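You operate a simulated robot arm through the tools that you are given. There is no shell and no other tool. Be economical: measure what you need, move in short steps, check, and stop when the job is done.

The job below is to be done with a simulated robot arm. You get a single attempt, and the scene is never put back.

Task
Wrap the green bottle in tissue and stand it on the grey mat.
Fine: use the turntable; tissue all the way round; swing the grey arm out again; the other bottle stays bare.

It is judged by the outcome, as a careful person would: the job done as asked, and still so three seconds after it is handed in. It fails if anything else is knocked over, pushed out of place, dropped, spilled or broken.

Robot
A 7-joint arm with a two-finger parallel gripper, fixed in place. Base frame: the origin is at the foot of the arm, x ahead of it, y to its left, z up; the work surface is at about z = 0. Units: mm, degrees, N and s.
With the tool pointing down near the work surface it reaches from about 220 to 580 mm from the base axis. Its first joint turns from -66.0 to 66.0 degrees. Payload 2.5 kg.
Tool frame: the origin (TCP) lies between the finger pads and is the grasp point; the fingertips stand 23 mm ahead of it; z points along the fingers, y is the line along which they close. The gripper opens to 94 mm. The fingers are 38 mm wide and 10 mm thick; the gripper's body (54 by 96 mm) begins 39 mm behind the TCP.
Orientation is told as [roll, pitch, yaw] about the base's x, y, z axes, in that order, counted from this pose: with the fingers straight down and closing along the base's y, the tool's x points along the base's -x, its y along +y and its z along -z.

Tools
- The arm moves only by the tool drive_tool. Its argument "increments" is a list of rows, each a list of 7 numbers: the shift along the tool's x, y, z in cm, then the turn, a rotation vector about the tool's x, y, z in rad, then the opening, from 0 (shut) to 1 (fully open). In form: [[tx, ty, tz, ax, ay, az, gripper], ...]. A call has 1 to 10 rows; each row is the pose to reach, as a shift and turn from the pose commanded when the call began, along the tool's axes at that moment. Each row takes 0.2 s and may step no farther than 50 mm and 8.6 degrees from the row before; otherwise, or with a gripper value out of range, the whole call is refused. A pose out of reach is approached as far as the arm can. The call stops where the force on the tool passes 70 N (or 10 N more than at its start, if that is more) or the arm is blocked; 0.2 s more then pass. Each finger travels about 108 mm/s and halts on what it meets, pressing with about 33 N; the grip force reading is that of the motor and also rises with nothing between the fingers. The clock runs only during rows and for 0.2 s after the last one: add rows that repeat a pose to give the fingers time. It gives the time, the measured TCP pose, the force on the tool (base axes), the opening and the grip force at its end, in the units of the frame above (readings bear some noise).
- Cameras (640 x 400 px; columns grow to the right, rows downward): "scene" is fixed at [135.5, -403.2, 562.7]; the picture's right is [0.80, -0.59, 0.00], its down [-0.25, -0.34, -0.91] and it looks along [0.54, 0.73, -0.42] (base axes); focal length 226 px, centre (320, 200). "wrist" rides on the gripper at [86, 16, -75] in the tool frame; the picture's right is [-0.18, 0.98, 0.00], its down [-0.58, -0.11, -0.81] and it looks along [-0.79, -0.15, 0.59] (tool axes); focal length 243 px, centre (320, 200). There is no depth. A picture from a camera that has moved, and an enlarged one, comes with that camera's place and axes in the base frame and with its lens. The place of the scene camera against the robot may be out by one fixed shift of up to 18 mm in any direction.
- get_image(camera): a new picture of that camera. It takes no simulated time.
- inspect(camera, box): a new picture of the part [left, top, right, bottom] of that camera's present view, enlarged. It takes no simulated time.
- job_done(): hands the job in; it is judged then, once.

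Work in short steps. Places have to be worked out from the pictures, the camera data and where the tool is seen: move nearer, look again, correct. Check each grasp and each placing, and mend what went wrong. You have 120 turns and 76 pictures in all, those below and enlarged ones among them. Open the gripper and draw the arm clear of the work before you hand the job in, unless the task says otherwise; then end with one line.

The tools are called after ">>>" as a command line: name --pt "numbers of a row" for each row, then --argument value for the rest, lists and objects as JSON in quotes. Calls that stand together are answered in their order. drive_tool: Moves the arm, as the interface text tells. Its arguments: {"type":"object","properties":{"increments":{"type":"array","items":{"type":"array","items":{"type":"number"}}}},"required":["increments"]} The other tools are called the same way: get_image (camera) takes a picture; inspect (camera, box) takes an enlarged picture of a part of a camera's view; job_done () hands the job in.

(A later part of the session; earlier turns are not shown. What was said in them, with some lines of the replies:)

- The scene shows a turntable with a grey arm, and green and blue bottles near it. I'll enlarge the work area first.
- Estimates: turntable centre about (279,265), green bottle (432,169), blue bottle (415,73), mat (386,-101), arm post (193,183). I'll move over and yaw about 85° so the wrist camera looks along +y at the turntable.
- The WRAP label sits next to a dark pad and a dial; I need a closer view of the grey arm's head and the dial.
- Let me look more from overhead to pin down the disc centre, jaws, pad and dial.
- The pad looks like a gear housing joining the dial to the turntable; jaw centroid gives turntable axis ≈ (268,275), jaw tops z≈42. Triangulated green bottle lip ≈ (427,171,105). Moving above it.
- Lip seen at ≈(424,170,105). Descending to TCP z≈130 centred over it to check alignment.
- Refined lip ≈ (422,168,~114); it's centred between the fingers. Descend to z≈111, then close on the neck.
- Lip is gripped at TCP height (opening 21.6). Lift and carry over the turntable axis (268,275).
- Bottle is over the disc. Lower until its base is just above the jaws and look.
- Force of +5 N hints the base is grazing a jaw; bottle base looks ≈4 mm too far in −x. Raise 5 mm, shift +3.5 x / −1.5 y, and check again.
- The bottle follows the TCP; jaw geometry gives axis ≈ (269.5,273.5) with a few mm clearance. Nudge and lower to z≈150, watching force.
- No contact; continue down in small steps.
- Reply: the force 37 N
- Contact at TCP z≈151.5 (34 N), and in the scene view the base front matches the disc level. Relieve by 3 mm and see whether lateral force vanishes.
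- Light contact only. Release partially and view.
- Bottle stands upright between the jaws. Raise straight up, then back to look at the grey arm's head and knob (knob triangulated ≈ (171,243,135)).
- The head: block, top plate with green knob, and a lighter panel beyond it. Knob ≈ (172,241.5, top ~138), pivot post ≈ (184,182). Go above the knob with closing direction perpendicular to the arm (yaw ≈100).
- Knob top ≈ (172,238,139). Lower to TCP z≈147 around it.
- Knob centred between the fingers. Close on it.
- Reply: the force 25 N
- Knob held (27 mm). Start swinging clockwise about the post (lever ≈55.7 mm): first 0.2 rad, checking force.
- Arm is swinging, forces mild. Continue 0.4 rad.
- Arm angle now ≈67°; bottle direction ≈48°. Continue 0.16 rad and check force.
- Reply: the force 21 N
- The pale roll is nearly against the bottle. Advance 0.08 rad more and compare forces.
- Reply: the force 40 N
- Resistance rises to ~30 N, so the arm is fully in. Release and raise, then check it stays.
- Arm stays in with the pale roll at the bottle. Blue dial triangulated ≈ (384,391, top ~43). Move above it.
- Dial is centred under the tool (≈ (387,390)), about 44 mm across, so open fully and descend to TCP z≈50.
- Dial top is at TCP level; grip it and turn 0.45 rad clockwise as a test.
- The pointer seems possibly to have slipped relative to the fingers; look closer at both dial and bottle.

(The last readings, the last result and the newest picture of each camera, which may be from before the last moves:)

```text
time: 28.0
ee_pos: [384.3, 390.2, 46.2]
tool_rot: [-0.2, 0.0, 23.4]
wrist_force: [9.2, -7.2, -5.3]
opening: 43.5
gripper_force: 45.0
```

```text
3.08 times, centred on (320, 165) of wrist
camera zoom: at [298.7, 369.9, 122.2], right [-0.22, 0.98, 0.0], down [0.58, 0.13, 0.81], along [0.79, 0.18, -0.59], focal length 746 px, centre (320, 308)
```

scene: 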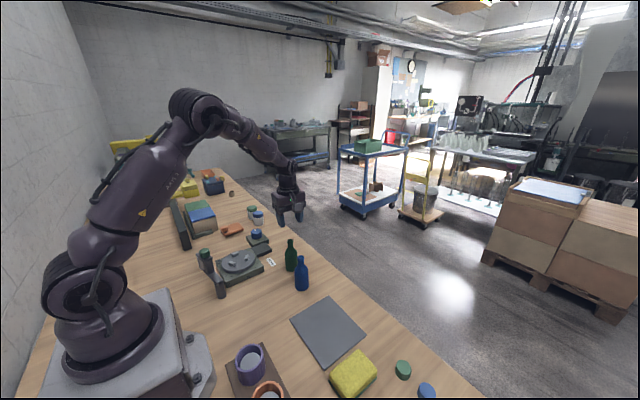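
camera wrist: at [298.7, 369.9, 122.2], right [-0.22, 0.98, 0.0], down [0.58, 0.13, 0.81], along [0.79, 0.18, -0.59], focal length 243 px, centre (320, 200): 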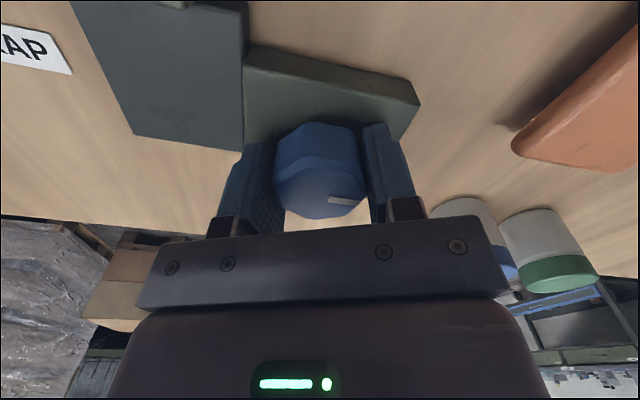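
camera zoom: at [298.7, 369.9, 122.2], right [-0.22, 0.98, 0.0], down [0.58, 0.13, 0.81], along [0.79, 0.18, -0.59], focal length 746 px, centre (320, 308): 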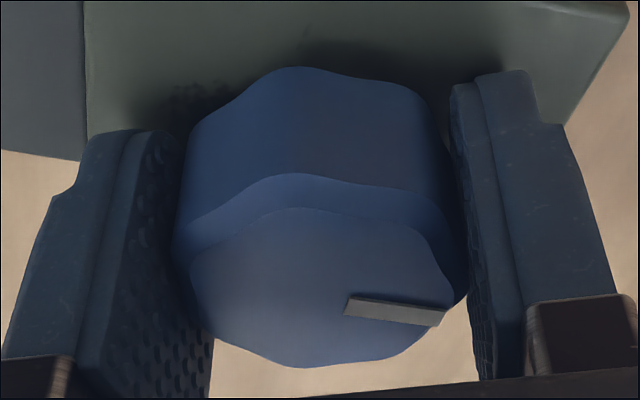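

A tissue sheet edge has begun to appear on the bottle. Turn another ~0.9 rad the same way and compare.

>>> drive_tool --pt "0 0 0 0 0 0.1 0" --pt "0 0 0 0 0 0.2 0" --pt "0 0 0 0 0 0.3 0" --pt "0 0 0 0 0 0.4 0" --pt "0 0 0 0 0 0.5 0" --pt "0 0 0 0 0 0.6 0" --pt "0 0 0 0 0 0.7 0" --pt "0 0 0 0 0 0.8 0" --pt "0 0 0 0 0 0.9 0" --pt "0 0 0 0 0 1.0 0"

>>> inspect --camera "scene" --box '[235, 220, 295, 275]'

>>> inspect --camera "wrist" --box '[240, 100, 400, 230]'

```text
time: 30.2
ee_pos: [384.1, 390.6, 47.9]
tool_rot: [-0.3, 0.0, -33.8]
wrist_force: [-4.0, -21.4, 1.8]
opening: 44.0
gripper_force: 45.0
```

```text
7.27 times, centred on (265, 248) of scene
camera zoom: at [135.5, -403.2, 562.7], right [0.8, -0.59, 0.0], down [-0.25, -0.34, -0.91], along [0.54, 0.73, -0.42], focal length 1646 px, centre (720, -146)
```

zoom: 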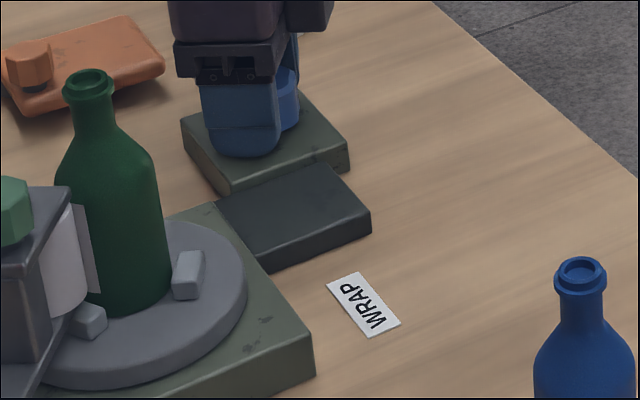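

```text
3.08 times, centred on (320, 165) of wrist
camera zoom: at [320.7, 452.0, 122.7], right [0.7, 0.71, 0.0], down [0.42, -0.41, 0.81], along [0.57, -0.57, -0.59], focal length 746 px, centre (320, 308)
```

zoom: 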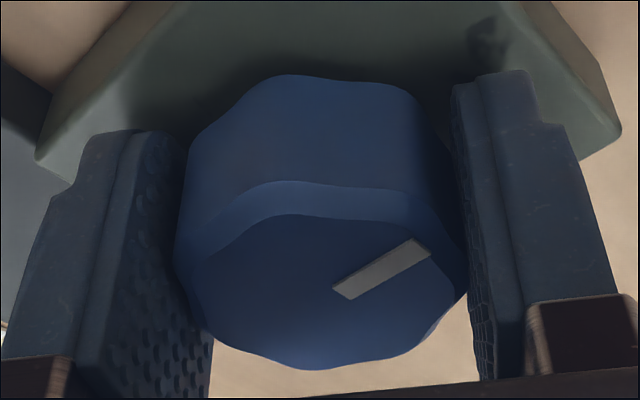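

The dial did not turn clockwise (pointer slipped by the full angle), so that direction is blocked. Try counter-clockwise 1.0 rad.

>>> drive_tool --pt "0 0 0 0 0 -0.1 0" --pt "0 0 0 0 0 -0.2 0" --pt "0 0 0 0 0 -0.3 0" --pt "0 0 0 0 0 -0.4 0" --pt "0 0 0 0 0 -0.5 0" --pt "0 0 0 0 0 -0.6 0" --pt "0 0 0 0 0 -0.7 0" --pt "0 0 0 0 0 -0.8 0" --pt "0 0 0 0 0 -0.9 0" --pt "0 0 0 0 0 -1.0 0"

>>> inspect --camera "scene" --box '[235, 220, 295, 275]'

>>> inspect --camera "wrist" --box '[240, 100, 400, 230]'

```text
time: 32.4
ee_pos: [384.4, 389.4, 48.4]
tool_rot: [-0.1, 0.4, 23.5]
wrist_force: [-5.9, -19.0, -1.2]
opening: 43.6
gripper_force: 45.4
```

```text
7.27 times, centred on (265, 248) of scene
camera zoom: at [135.5, -403.2, 562.7], right [0.8, -0.59, 0.0], down [-0.25, -0.34, -0.91], along [0.54, 0.73, -0.42], focal length 1646 px, centre (720, -146)
```

zoom: 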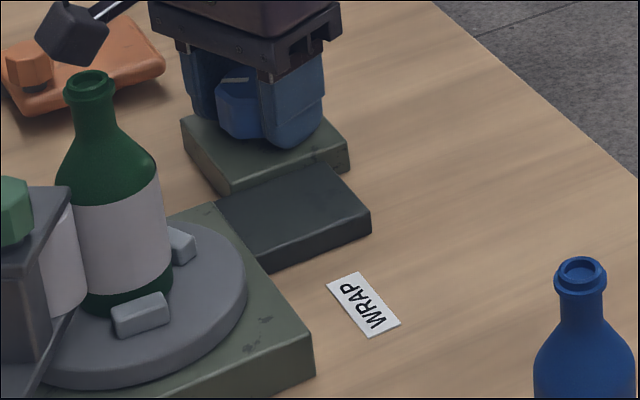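

```text
3.08 times, centred on (320, 165) of wrist
camera zoom: at [298.2, 369.4, 123.1], right [-0.22, 0.97, 0.0], down [0.58, 0.14, 0.8], along [0.78, 0.18, -0.6], focal length 746 px, centre (320, 308)
```

zoom: 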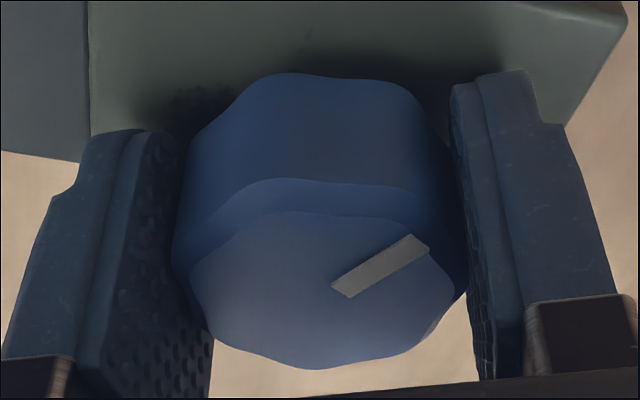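

Counter-clockwise works: tissue now covers the front. Continue turning 85° more.

>>> drive_tool --pt "0 0 0 0 0 -0.149 0" --pt "0 0 0 0 0 -0.298 0" --pt "0 0 0 0 0 -0.447 0" --pt "0 0 0 0 0 -0.596 0" --pt "0 0 0 0 0 -0.745 0" --pt "0 0 0 0 0 -0.894 0" --pt "0 0 0 0 0 -1.043 0" --pt "0 0 0 0 0 -1.192 0" --pt "0 0 0 0 0 -1.341 0" --pt "0 0 0 0 0 -1.49 0"

>>> inspect --camera "scene" --box '[235, 220, 295, 275]'

```text
time: 34.6
ee_pos: [383.6, 391.6, 48.5]
tool_rot: [-0.3, -0.5, 109.0]
wrist_force: [11.2, 4.1, -15.2]
opening: 43.2
gripper_force: 45.7
```

```text
7.27 times, centred on (265, 248) of scene
camera zoom: at [135.6, -403.1, 562.7], right [0.8, -0.59, 0.0], down [-0.25, -0.34, -0.91], along [0.54, 0.73, -0.42], focal length 1646 px, centre (720, -146)
```

zoom: 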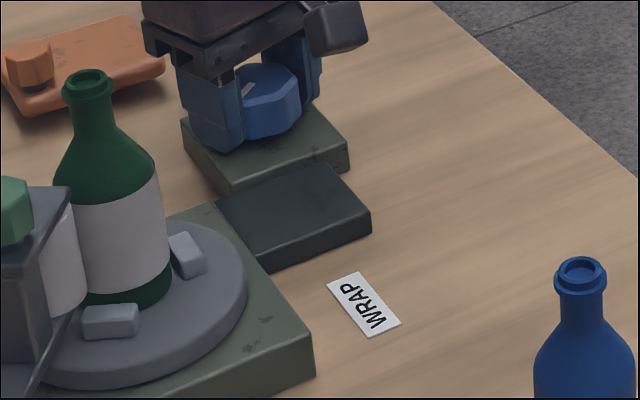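

Bottle rotates with the dial. Now regrip: open, rotate back 135° (3 octagon flats), close.

>>> drive_tool --pt "0 0 0 0 0 0 0.5" --pt "0 0 0 0 0 0 0.85" --pt "0 0 0 0 0 0.147 0.85" --pt "0 0 0 0 0 0.294 0.85" --pt "0 0 0 0 0 0.441 0.85" --pt "0 0 0 0 0 0.588 0.85" --pt "0 0 0 0 0 0.735 0.85" --pt "0 0 0 0 0 0.882 0.85" --pt "0 0 0 0 0 1.029 0.85" --pt "0 0 0 0 0 1.178 0.85"

>>> drive_tool --pt "0 0 0 0 0 0.147 0.85" --pt "0 0 0 0 0 0.294 0.85" --pt "0 0 0 0 0 0.441 0.85" --pt "0 0 0 0 0 0.588 0.85" --pt "0 0 0 0 0 0.735 0.85" --pt "0 0 0 0 0 0.882 0.85" --pt "0 0 0 0 0 1.029 0.85" --pt "0 0 0 0 0 1.178 0.85" --pt "0 0 0 0 0 1.178 0.3" --pt "0 0 0 0 0 1.178 0"

>>> drive_tool --pt "0 0 0 0 0 0 0" --pt "0 0 0 0 0 0 0"

>>> inspect --camera "wrist" --box '[240, 100, 400, 230]'

```text
time: 36.8
ee_pos: [383.2, 391.3, 47.7]
tool_rot: [0.0, -0.1, 41.2]
wrist_force: [0.0, -0.3, 0.4]
opening: 80.0
gripper_force: 0.0
```

```text
time: 39.0
ee_pos: [383.7, 390.9, 47.5]
tool_rot: [0.0, 0.0, -26.3]
wrist_force: [-5.5, -3.9, 3.9]
opening: 43.5
gripper_force: 45.0
```

```text
time: 39.6
ee_pos: [382.9, 390.6, 47.0]
tool_rot: [-0.1, 0.0, -26.3]
wrist_force: [-9.6, -6.9, 6.3]
opening: 43.6
gripper_force: 44.7
```

```text
3.08 times, centred on (320, 165) of wrist
camera zoom: at [312.9, 442.8, 122.7], right [0.6, 0.8, 0.0], down [0.47, -0.35, 0.81], along [0.64, -0.48, -0.59], focal length 746 px, centre (320, 308)
```

zoom: 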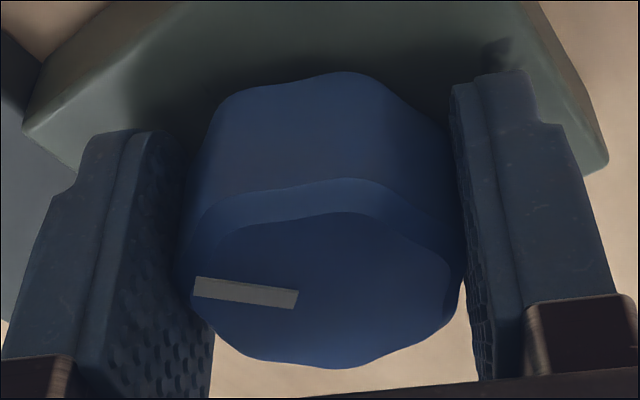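

Gripped again. Turn another 135° counter-clockwise.

>>> drive_tool --pt "0 0 0 0 0 -0.147 0" --pt "0 0 0 0 0 -0.294 0" --pt "0 0 0 0 0 -0.441 0" --pt "0 0 0 0 0 -0.588 0" --pt "0 0 0 0 0 -0.735 0" --pt "0 0 0 0 0 -0.882 0" --pt "0 0 0 0 0 -1.029 0" --pt "0 0 0 0 0 -1.178 0"

>>> drive_tool --pt "0 0 0 0 0 -0.147 0" --pt "0 0 0 0 0 -0.294 0" --pt "0 0 0 0 0 -0.441 0" --pt "0 0 0 0 0 -0.588 0" --pt "0 0 0 0 0 -0.735 0" --pt "0 0 0 0 0 -0.882 0" --pt "0 0 0 0 0 -1.029 0" --pt "0 0 0 0 0 -1.178 0"

>>> inspect --camera "wrist" --box '[240, 100, 400, 230]'

>>> inspect --camera "scene" --box '[235, 220, 295, 275]'

```text
time: 41.4
ee_pos: [386.5, 390.0, 49.1]
tool_rot: [-0.1, -0.1, 41.4]
wrist_force: [4.5, -12.3, -1.6]
opening: 43.7
gripper_force: 44.7
```

```text
time: 43.2
ee_pos: [384.4, 391.1, 48.2]
tool_rot: [-0.1, 0.0, 109.0]
wrist_force: [14.1, -0.3, 0.1]
opening: 43.4
gripper_force: 45.0
```

```text
3.08 times, centred on (320, 165) of wrist
camera zoom: at [397.0, 303.3, 123.7], right [-0.99, -0.14, 0.0], down [-0.09, 0.58, 0.81], along [-0.12, 0.8, -0.59], focal length 746 px, centre (320, 308)
```

zoom: 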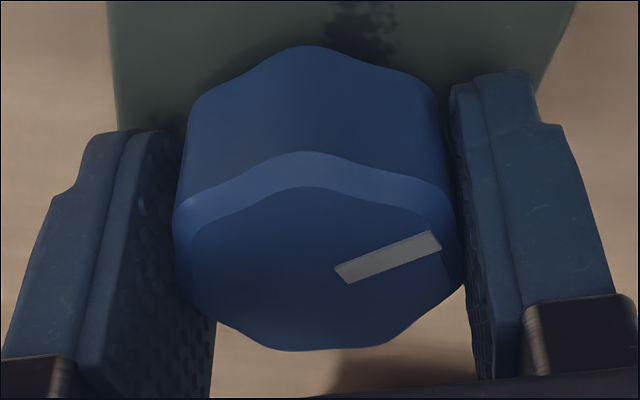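

```text
7.27 times, centred on (265, 248) of scene
camera zoom: at [135.5, -403.2, 562.7], right [0.8, -0.59, 0.0], down [-0.25, -0.34, -0.91], along [0.54, 0.73, -0.42], focal length 1646 px, centre (720, -146)
```

zoom: 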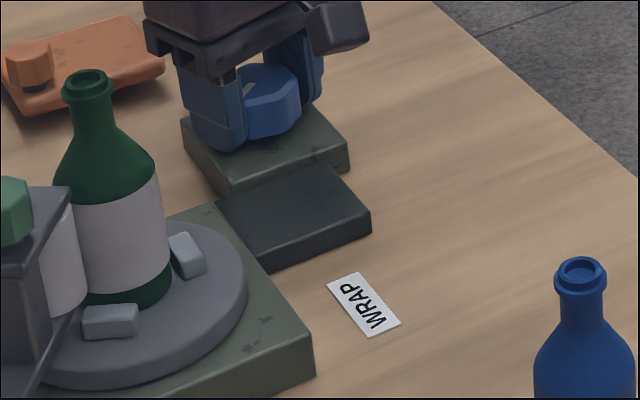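

The dial is at its counter-clockwise stop (pointer unchanged by the second turn), having driven the table about a full turn (≈3:1 gearing). Release, rise, and swing the camera to view the bottle's back side.

>>> drive_tool --pt "0 0 0 0 0 0 0.5" --pt "0 0 0 0 0 0 0.9" --pt "0 0 -4 0 0 0 0.9" --pt "0 0 -8 0 0 0 0.9" --pt "0 0 -13 0 0 0 0.9" --pt "0 0 -17.5 0 0 0 0.9" --pt "0 0 -17.5 0 0 0.147 0.5" --pt "0 0 -17.5 0 0 0.294 0.5" --pt "0 0 -17.5 0 0 0.441 0.5" --pt "0 0 -17.5 0 0 0.588 0.5"

>>> drive_tool --pt "0 0 0 0 0 0.149 0.5" --pt "0 0 0 0 0 0.298 0.5" --pt "0 0 0 0 0 0.447 0.5" --pt "0 0 0 0 0 0.596 0.5" --pt "0 0 0 0 0 0.745 0.5" --pt "0 0 0 0 0 0.894 0.5" --pt "0 0 0 0 0 1.043 0.5" --pt "0 0 0 0 0 1.192 0.5" --pt "0 0 0 0 0 1.341 0.5" --pt "0 0 0 0 0 1.49 0.5"

>>> drive_tool --pt "1.5 -1.5 0 0 0 0.145 0.5" --pt "3 -3 0 0 0 0.29 0.5" --pt "4.5 -4.5 0 0 0 0.435 0.5" --pt "6 -6 0 0 0 0.58 0.5" --pt "7.6 -7.5 0 0 0 0.725 0.5" --pt "9.2 -8.9 0 0 0 0.87 0.5"

>>> get_image --camera "wrist"

```text
time: 45.4
ee_pos: [384.2, 391.1, 224.1]
tool_rot: [-0.1, 0.0, 75.0]
wrist_force: [0.3, 1.4, 0.0]
opening: 47.2
gripper_force: 0.0
```

```text
time: 47.6
ee_pos: [384.8, 391.4, 221.7]
tool_rot: [0.0, 0.0, -10.4]
wrist_force: [-0.1, 0.4, 0.5]
opening: 47.3
gripper_force: 0.0
```

```text
time: 49.0
ee_pos: [278.1, 317.9, 222.7]
tool_rot: [0.0, 0.1, -60.2]
wrist_force: [-0.3, 0.7, 0.2]
opening: 46.9
gripper_force: 0.1
```

```text
22 pictures are left
camera wrist: at [249.3, 400.5, 297.8], right [0.94, 0.33, 0.0], down [0.19, -0.56, 0.81], along [0.27, -0.76, -0.59], focal length 243 px, centre (320, 200)
```

wrist: 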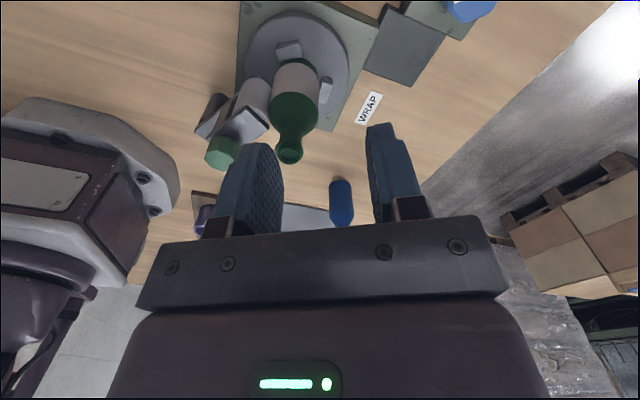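

The back is covered too; one enlargement to confirm no gap.

>>> inspect --camera "wrist" --box '[190, 30, 370, 170]'

```text
2.86 times, centred on (280, 100) of wrist
camera zoom: at [249.3, 400.5, 297.8], right [0.94, 0.33, 0.0], down [0.19, -0.56, 0.81], along [0.27, -0.76, -0.59], focal length 693 px, centre (434, 486)
```

zoom: 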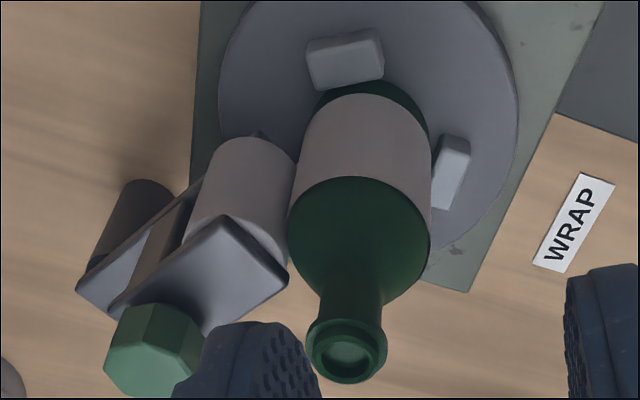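

Tissue is all round. Now go back to the green knob pose (217,228, yaw 52) to swing the grey arm out.

>>> drive_tool --pt "0 0 0 0 0 -0.149 0.5" --pt "0 0 0 0 0 -0.298 0.5" --pt "0 0 0 0 0 -0.447 0.5" --pt "0 0 0 0 0 -0.596 0.5" --pt "0 0 0 0 0 -0.745 0.5" --pt "0 0 0 0 0 -0.894 0.5" --pt "0 0 0 0 0 -1.043 0.5" --pt "0 0 0 0 0 -1.192 0.5" --pt "0 0 0 0 0 -1.341 0.5" --pt "0 0 0 0 0 -1.49 0.5"

>>> drive_tool --pt "2.3 -1.4 0 0 0 -0.12 0.5" --pt "4.7 -2.8 0 0 0 -0.24 0.5" --pt "7 -4.1 0 0 0 -0.36 0.5" --pt "9.36 -5.5 0 0 0 -0.47 0.5" --pt "9.36 -5.5 2 0 0 -0.47 0.5" --pt "9.36 -5.5 4 0 0 -0.47 0.5"

>>> get_image --camera "wrist"

```text
time: 51.2
ee_pos: [277.1, 319.5, 223.2]
tool_rot: [0.1, 0.0, 25.6]
wrist_force: [0.9, 0.0, -0.2]
opening: 47.1
gripper_force: 0.0
```

```text
time: 52.6
ee_pos: [218.4, 228.2, 183.0]
tool_rot: [0.0, -0.1, 52.3]
wrist_force: [0.6, 0.4, -0.1]
opening: 46.9
gripper_force: 0.1
```

```text
20 pictures are left
camera wrist: at [151.0, 169.0, 257.3], right [-0.67, 0.75, 0.0], down [0.44, 0.39, 0.81], along [0.6, 0.54, -0.59], focal length 243 px, centre (320, 200)
```

wrist: 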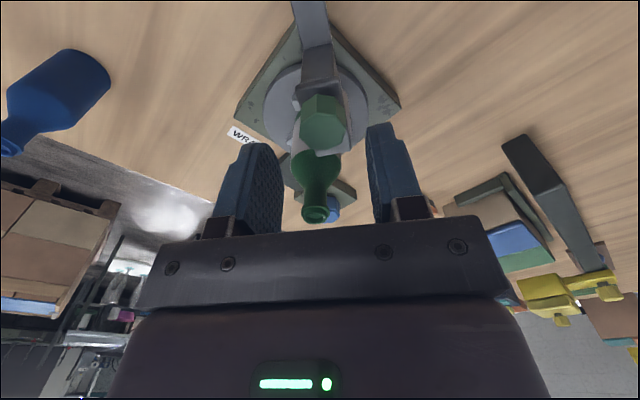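

Knob aligned as before. Lower to z≈148 and close.

>>> drive_tool --pt "0 0 1.2 0 0 0 0.5" --pt "0 0 2.4 0 0 0 0.5" --pt "0 0 3.4 0 0 0 0.5" --pt "0 0 3.4 0 0 0 0.2" --pt "0 0 3.4 0 0 0 0" --pt "0 0 3.4 0 0 0 0" --pt "0 0 3.4 0 0 0 0"

```text
time: 54.2
ee_pos: [217.5, 229.2, 148.7]
tool_rot: [0.1, 0.0, 52.1]
wrist_force: [-2.1, -1.7, 3.7]
opening: 27.1
gripper_force: 44.9
```

Knob held. Swing out 0.4 rad.

>>> drive_tool --pt "0.03 0.556 0 0 0 -0.1 0" --pt "0.11 1.107 0 0 0 -0.2 0" --pt "0.249 1.646 0 0 0 -0.3 0" --pt "0.44 2.17 0 0 0 -0.4 0"

>>> inspect --camera "scene" --box '[190, 200, 290, 300]'

```text
time: 55.2
ee_pos: [197.3, 238.0, 147.7]
tool_rot: [0.1, 0.1, 75.2]
wrist_force: [-1.3, -5.4, -11.8]
opening: 27.3
gripper_force: 44.5
```

```text
4.00 times, centred on (240, 250) of scene
camera zoom: at [135.5, -403.2, 562.7], right [0.8, -0.59, 0.0], down [-0.25, -0.34, -0.91], along [0.54, 0.73, -0.42], focal length 905 px, centre (640, 0)
```

zoom: 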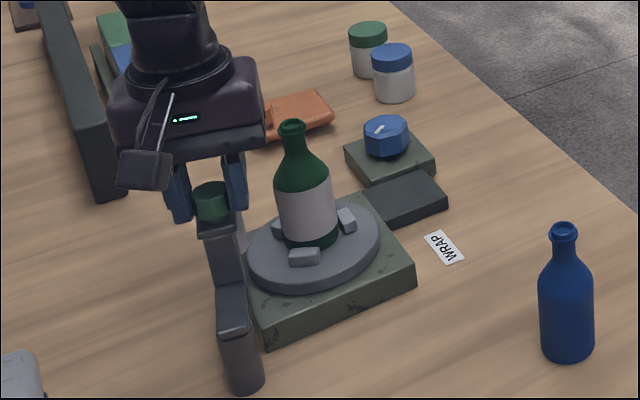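

Bottle stays, wrapped. Swing the arm out the remaining 0.44 rad to its original angle.

>>> drive_tool --pt "0.03 0.556 0 0 0 -0.1 0" --pt "0.11 1.107 0 0 0 -0.2 0" --pt "0.249 1.646 0 0 0 -0.3 0" --pt "0.44 2.17 0 0 0 -0.4 0" --pt "0.52 2.37 0 0 0 -0.44 0"

```text
time: 56.4
ee_pos: [173.5, 239.0, 148.9]
tool_rot: [0.0, 0.2, 100.2]
wrist_force: [13.7, -17.2, -14.5]
opening: 27.2
gripper_force: 44.7
```

Back at its original position (173,237). Release, rise, and check.

>>> drive_tool --pt "0 0 0 0 0 0 0.25" --pt "0 0 0 0 0 0 0.5" --pt "0 0 0 0 0 0 0.5" --pt "0 0 -3 0 0 0 0.5" --pt "0 0 -7 0 0 0 0.5" --pt "0 0 -10 0 0 0 0.5"

>>> inspect --camera "scene" --box '[190, 200, 290, 300]'

```text
time: 57.8
ee_pos: [171.6, 240.1, 248.2]
tool_rot: [-0.1, 0.0, 100.4]
wrist_force: [-0.6, -0.3, 1.0]
opening: 46.9
gripper_force: 0.1
```

```text
4.00 times, centred on (240, 250) of scene
camera zoom: at [135.5, -403.2, 562.7], right [0.8, -0.59, 0.0], down [-0.25, -0.34, -0.91], along [0.54, 0.73, -0.42], focal length 905 px, centre (640, 0)
```

zoom: 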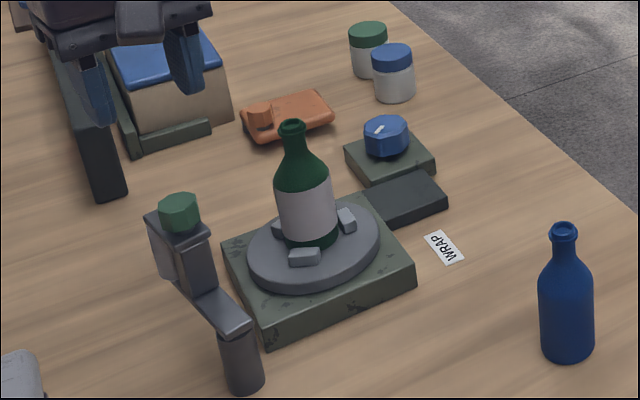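

Arm is out and bottle wrapped and upright. Move above the bottle.

>>> drive_tool --pt "-0.4 -2.6 0 0 0 0.09 0.5" --pt "-0.8 -5.2 0 0 0 0.18 0.5" --pt "-1.2 -7.8 0 0 0 0.26 0.5" --pt "-1.6 -10.3 0 0 0 0.26 0.5" --pt "-1.6 -10.3 2.5 0 0 0.26 0.5" --pt "-1.6 -10.3 4.5 0 0 0.26 0.5" --pt "-1.6 -10.3 6.5 0 0 0.26 0.5"

>>> get_image --camera "wrist"

```text
time: 59.4
ee_pos: [271.0, 275.7, 184.3]
tool_rot: [-0.1, 0.0, 85.5]
wrist_force: [0.3, 0.2, 0.8]
opening: 46.6
gripper_force: 0.1
```

```text
17 pictures are left
camera wrist: at [248.0, 190.0, 259.2], right [-0.97, 0.26, 0.0], down [0.15, 0.57, 0.81], along [0.21, 0.78, -0.59], focal length 243 px, centre (320, 200)
```

wrist: 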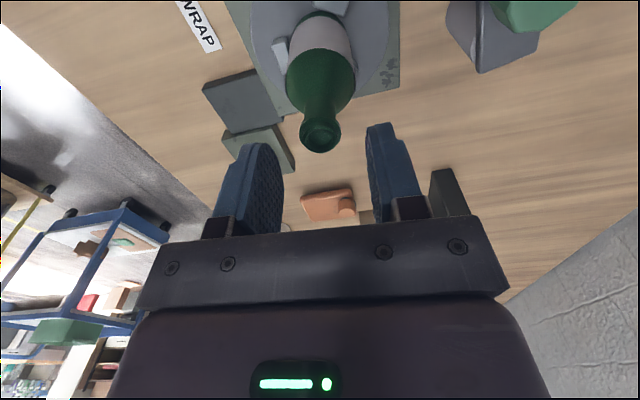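

Aligned with the neck. Descend to z≈151 and grip.

>>> drive_tool --pt "0 0 1.2 0 0 0 0.5" --pt "0 0 2.4 0 0 0 0.5" --pt "0 0 3.2 0 0 0 0.5" --pt "0 0 3.2 0 0 0 0.2" --pt "0 0 3.2 0 0 0 0" --pt "0 0 3.2 0 0 0 0" --pt "0 0 3.2 0 0 0 0"

>>> get_image --camera "wrist"

```text
time: 61.0
ee_pos: [271.1, 275.9, 151.3]
tool_rot: [0.0, 0.0, 85.5]
wrist_force: [-4.0, 1.2, 3.3]
opening: 21.3
gripper_force: 33.1
```

```text
16 pictures are left
camera wrist: at [248.0, 189.1, 227.0], right [-0.97, 0.26, 0.0], down [0.15, 0.57, 0.81], along [0.21, 0.78, -0.59], focal length 243 px, centre (320, 200)
```

wrist: 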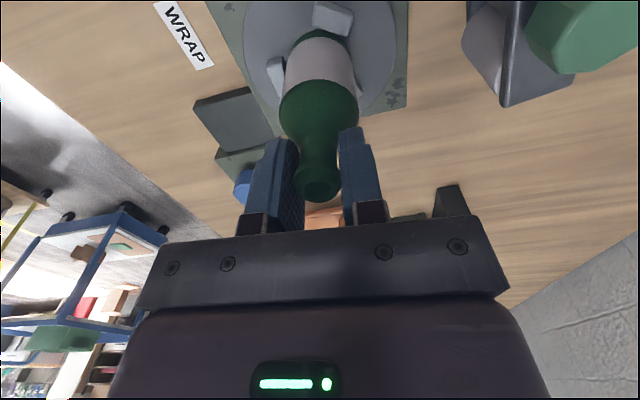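

Neck gripped. Lift to z≈260, then carry to the mat (≈(375,-102)), turning yaw to ~40 on the way.

>>> drive_tool --pt "0 0 -1.5 0 0 0 0" --pt "0 0 -4 0 0 0 0" --pt "0 0 -7.5 0 0 0 0" --pt "0 0 -11 0 0 0 0" --pt "0 0 -11 0 0 0 0"

>>> drive_tool --pt "2 -0.7 0 0 0 0.08 0" --pt "6 -2.1 0 0 0 0.16 0" --pt "10 -3.6 0 0 0 0.24 0" --pt "14.4 -5.1 0 0 0 0.32 0" --pt "18.8 -6.7 0 0 0 0.4 0" --pt "23.2 -8.3 0 0 0 0.5 0" --pt "27.6 -9.9 0 0 0 0.6 0" --pt "31.8 -11.4 0 0 0 0.7 0" --pt "35 -12.5 0 0 0 0.76 0" --pt "36.9 -13.2 0 0 0 0.8 0"

>>> get_image --camera "wrist"

>>> get_image --camera "scene"

```text
time: 62.2
ee_pos: [269.1, 276.5, 263.0]
tool_rot: [-0.1, 0.0, 85.6]
wrist_force: [0.0, 0.2, -0.3]
opening: 21.5
gripper_force: 33.5
```

```text
time: 64.4
ee_pos: [375.2, -103.8, 263.2]
tool_rot: [0.0, 0.0, 39.5]
wrist_force: [-0.8, -0.2, -1.2]
opening: 21.8
gripper_force: 33.1
```

```text
15 pictures are left
camera wrist: at [297.7, -147.2, 338.0], right [-0.48, 0.87, 0.0], down [0.52, 0.29, 0.81], along [0.7, 0.39, -0.59], focal length 243 px, centre (320, 200)
```

wrist: 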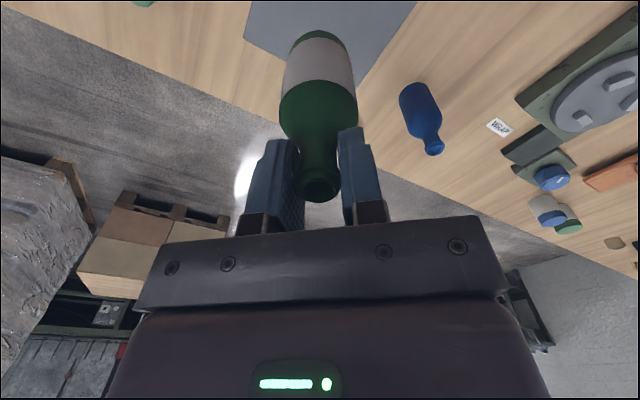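

```text
14 pictures are left
```

scene: 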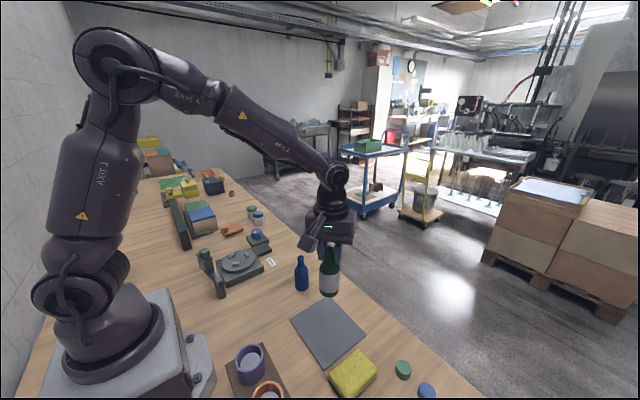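

Mat spans about x 313–449, y −168…−13; centre ≈ (380,−91). Shift slightly and lower to z≈122.

>>> drive_tool --pt "-0.6 0.3 3 0 0 0 0" --pt "-1.15 0.6 6 0 0 0 0" --pt "-1.15 0.6 9.5 0 0 0 0" --pt "-1.15 0.6 12 0 0 0 0" --pt "-1.15 0.6 13.8 0 0 0 0" --pt "-1.15 0.6 13.8 0 0 0 0"

>>> inspect --camera "scene" --box '[270, 230, 390, 380]'

```text
time: 65.8
ee_pos: [378.6, -90.7, 122.5]
tool_rot: [-0.1, 0.1, 39.6]
wrist_force: [0.3, -0.6, -0.9]
opening: 21.6
gripper_force: 32.7
```

```text
2.67 times, centred on (330, 305) of scene
camera zoom: at [135.5, -403.2, 562.7], right [0.8, -0.59, 0.0], down [-0.25, -0.34, -0.91], along [0.54, 0.73, -0.42], focal length 604 px, centre (293, -80)
```

zoom: 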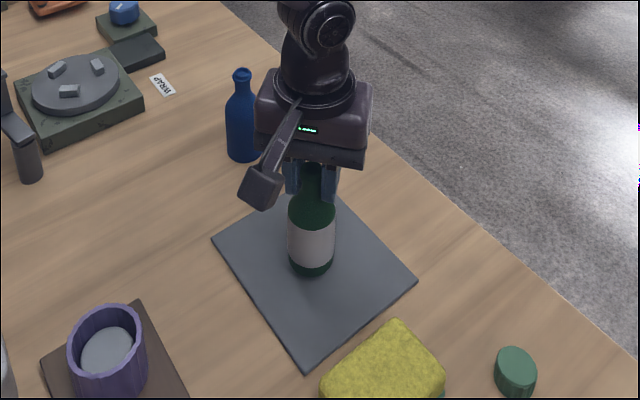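

Centred over the mat; lower until contact.

>>> drive_tool --pt "0 0 0.3 0 0 0 0" --pt "0 0 0.6 0 0 0 0" --pt "0 0 0.6 0 0 0 0"

```text
time: 66.6
ee_pos: [379.5, -91.1, 116.6]
tool_rot: [0.0, 0.0, 39.6]
wrist_force: [0.6, -0.1, -1.7]
opening: 21.8
gripper_force: 32.3
```

>>> drive_tool --pt "0 0 0.2 0 0 0 0" --pt "0 0 0.35 0 0 0 0" --pt "0 0 0.35 0 0 0 0"

```text
time: 67.4
ee_pos: [378.7, -90.0, 115.5]
tool_rot: [-0.1, 0.0, 39.5]
wrist_force: [-5.9, 0.9, 16.9]
opening: 21.6
gripper_force: 32.4
```

Contact (17 N). Ease 1 mm, release, and rise straight up.

>>> drive_tool --pt "0 0 -0.1 0 0 0 0" --pt "0 0 -0.1 0 0 0 0.25" --pt "0 0 -0.1 0 0 0 0.5" --pt "0 0 -0.1 0 0 0 0.5" --pt "0 0 -3 0 0 0 0.5" --pt "0 0 -7 0 0 0 0.5" --pt "0 0 -11 0 0 0 0.5" --pt "0 0 -15 0 0 0 0.5"

>>> inspect --camera "scene" --box '[270, 230, 390, 380]'

>>> inspect --camera "wrist" --box '[200, 0, 440, 150]'

```text
time: 69.2
ee_pos: [377.9, -89.6, 264.7]
tool_rot: [0.1, -0.1, 39.6]
wrist_force: [-0.4, 0.8, -0.8]
opening: 47.0
gripper_force: 0.0
```

```text
2.67 times, centred on (330, 305) of scene
camera zoom: at [135.5, -403.2, 562.7], right [0.8, -0.59, 0.0], down [-0.25, -0.34, -0.91], along [0.54, 0.73, -0.42], focal length 604 px, centre (293, -80)
```

zoom: 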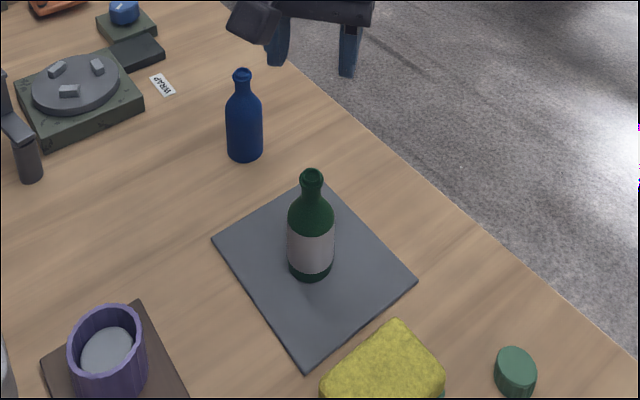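

```text
2.67 times, centred on (320, 75) of wrist
camera zoom: at [301.5, -133.3, 339.7], right [-0.48, 0.87, 0.0], down [0.52, 0.29, 0.81], along [0.7, 0.39, -0.59], focal length 647 px, centre (320, 533)
```

zoom: 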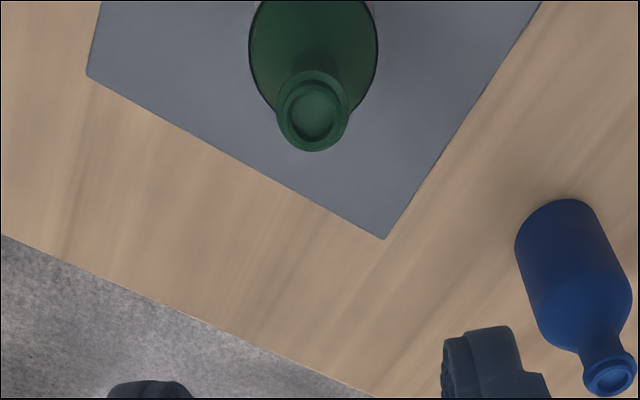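

Bottle stands upright on the mat. Draw the arm clear and take a final look.

>>> drive_tool --pt "1 0 -4 0 0 0 0.9" --pt "2 0 -8 0 0 0 0.9" --pt "3 0 -12 0 0 0 0.9" --pt "4 0 -16 0 0 0 0.9" --pt "4 0 -18 0 0 0 0.9"

>>> get_image --camera "scene"

```text
time: 70.4
ee_pos: [347.7, -116.8, 444.7]
tool_rot: [0.0, -0.1, 39.7]
wrist_force: [-0.8, -0.2, -0.1]
opening: 84.5
gripper_force: 0.1
```

```text
10 pictures are left
```

scene: 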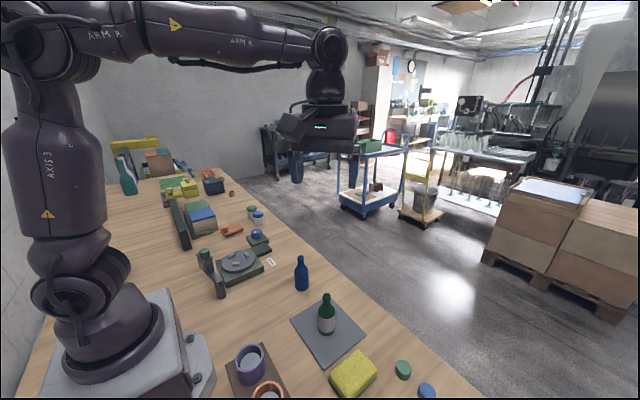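

All in order: bottle wrapped and on the mat, grey arm out, blue bottle bare and in place. Handing in.

>>> job_done

```text
The job is handed in.
```

The green bottle is wrapped in tissue all the way round and stands on the grey mat; the grey arm is swung out again and the blue bottle is still bare and in its place.
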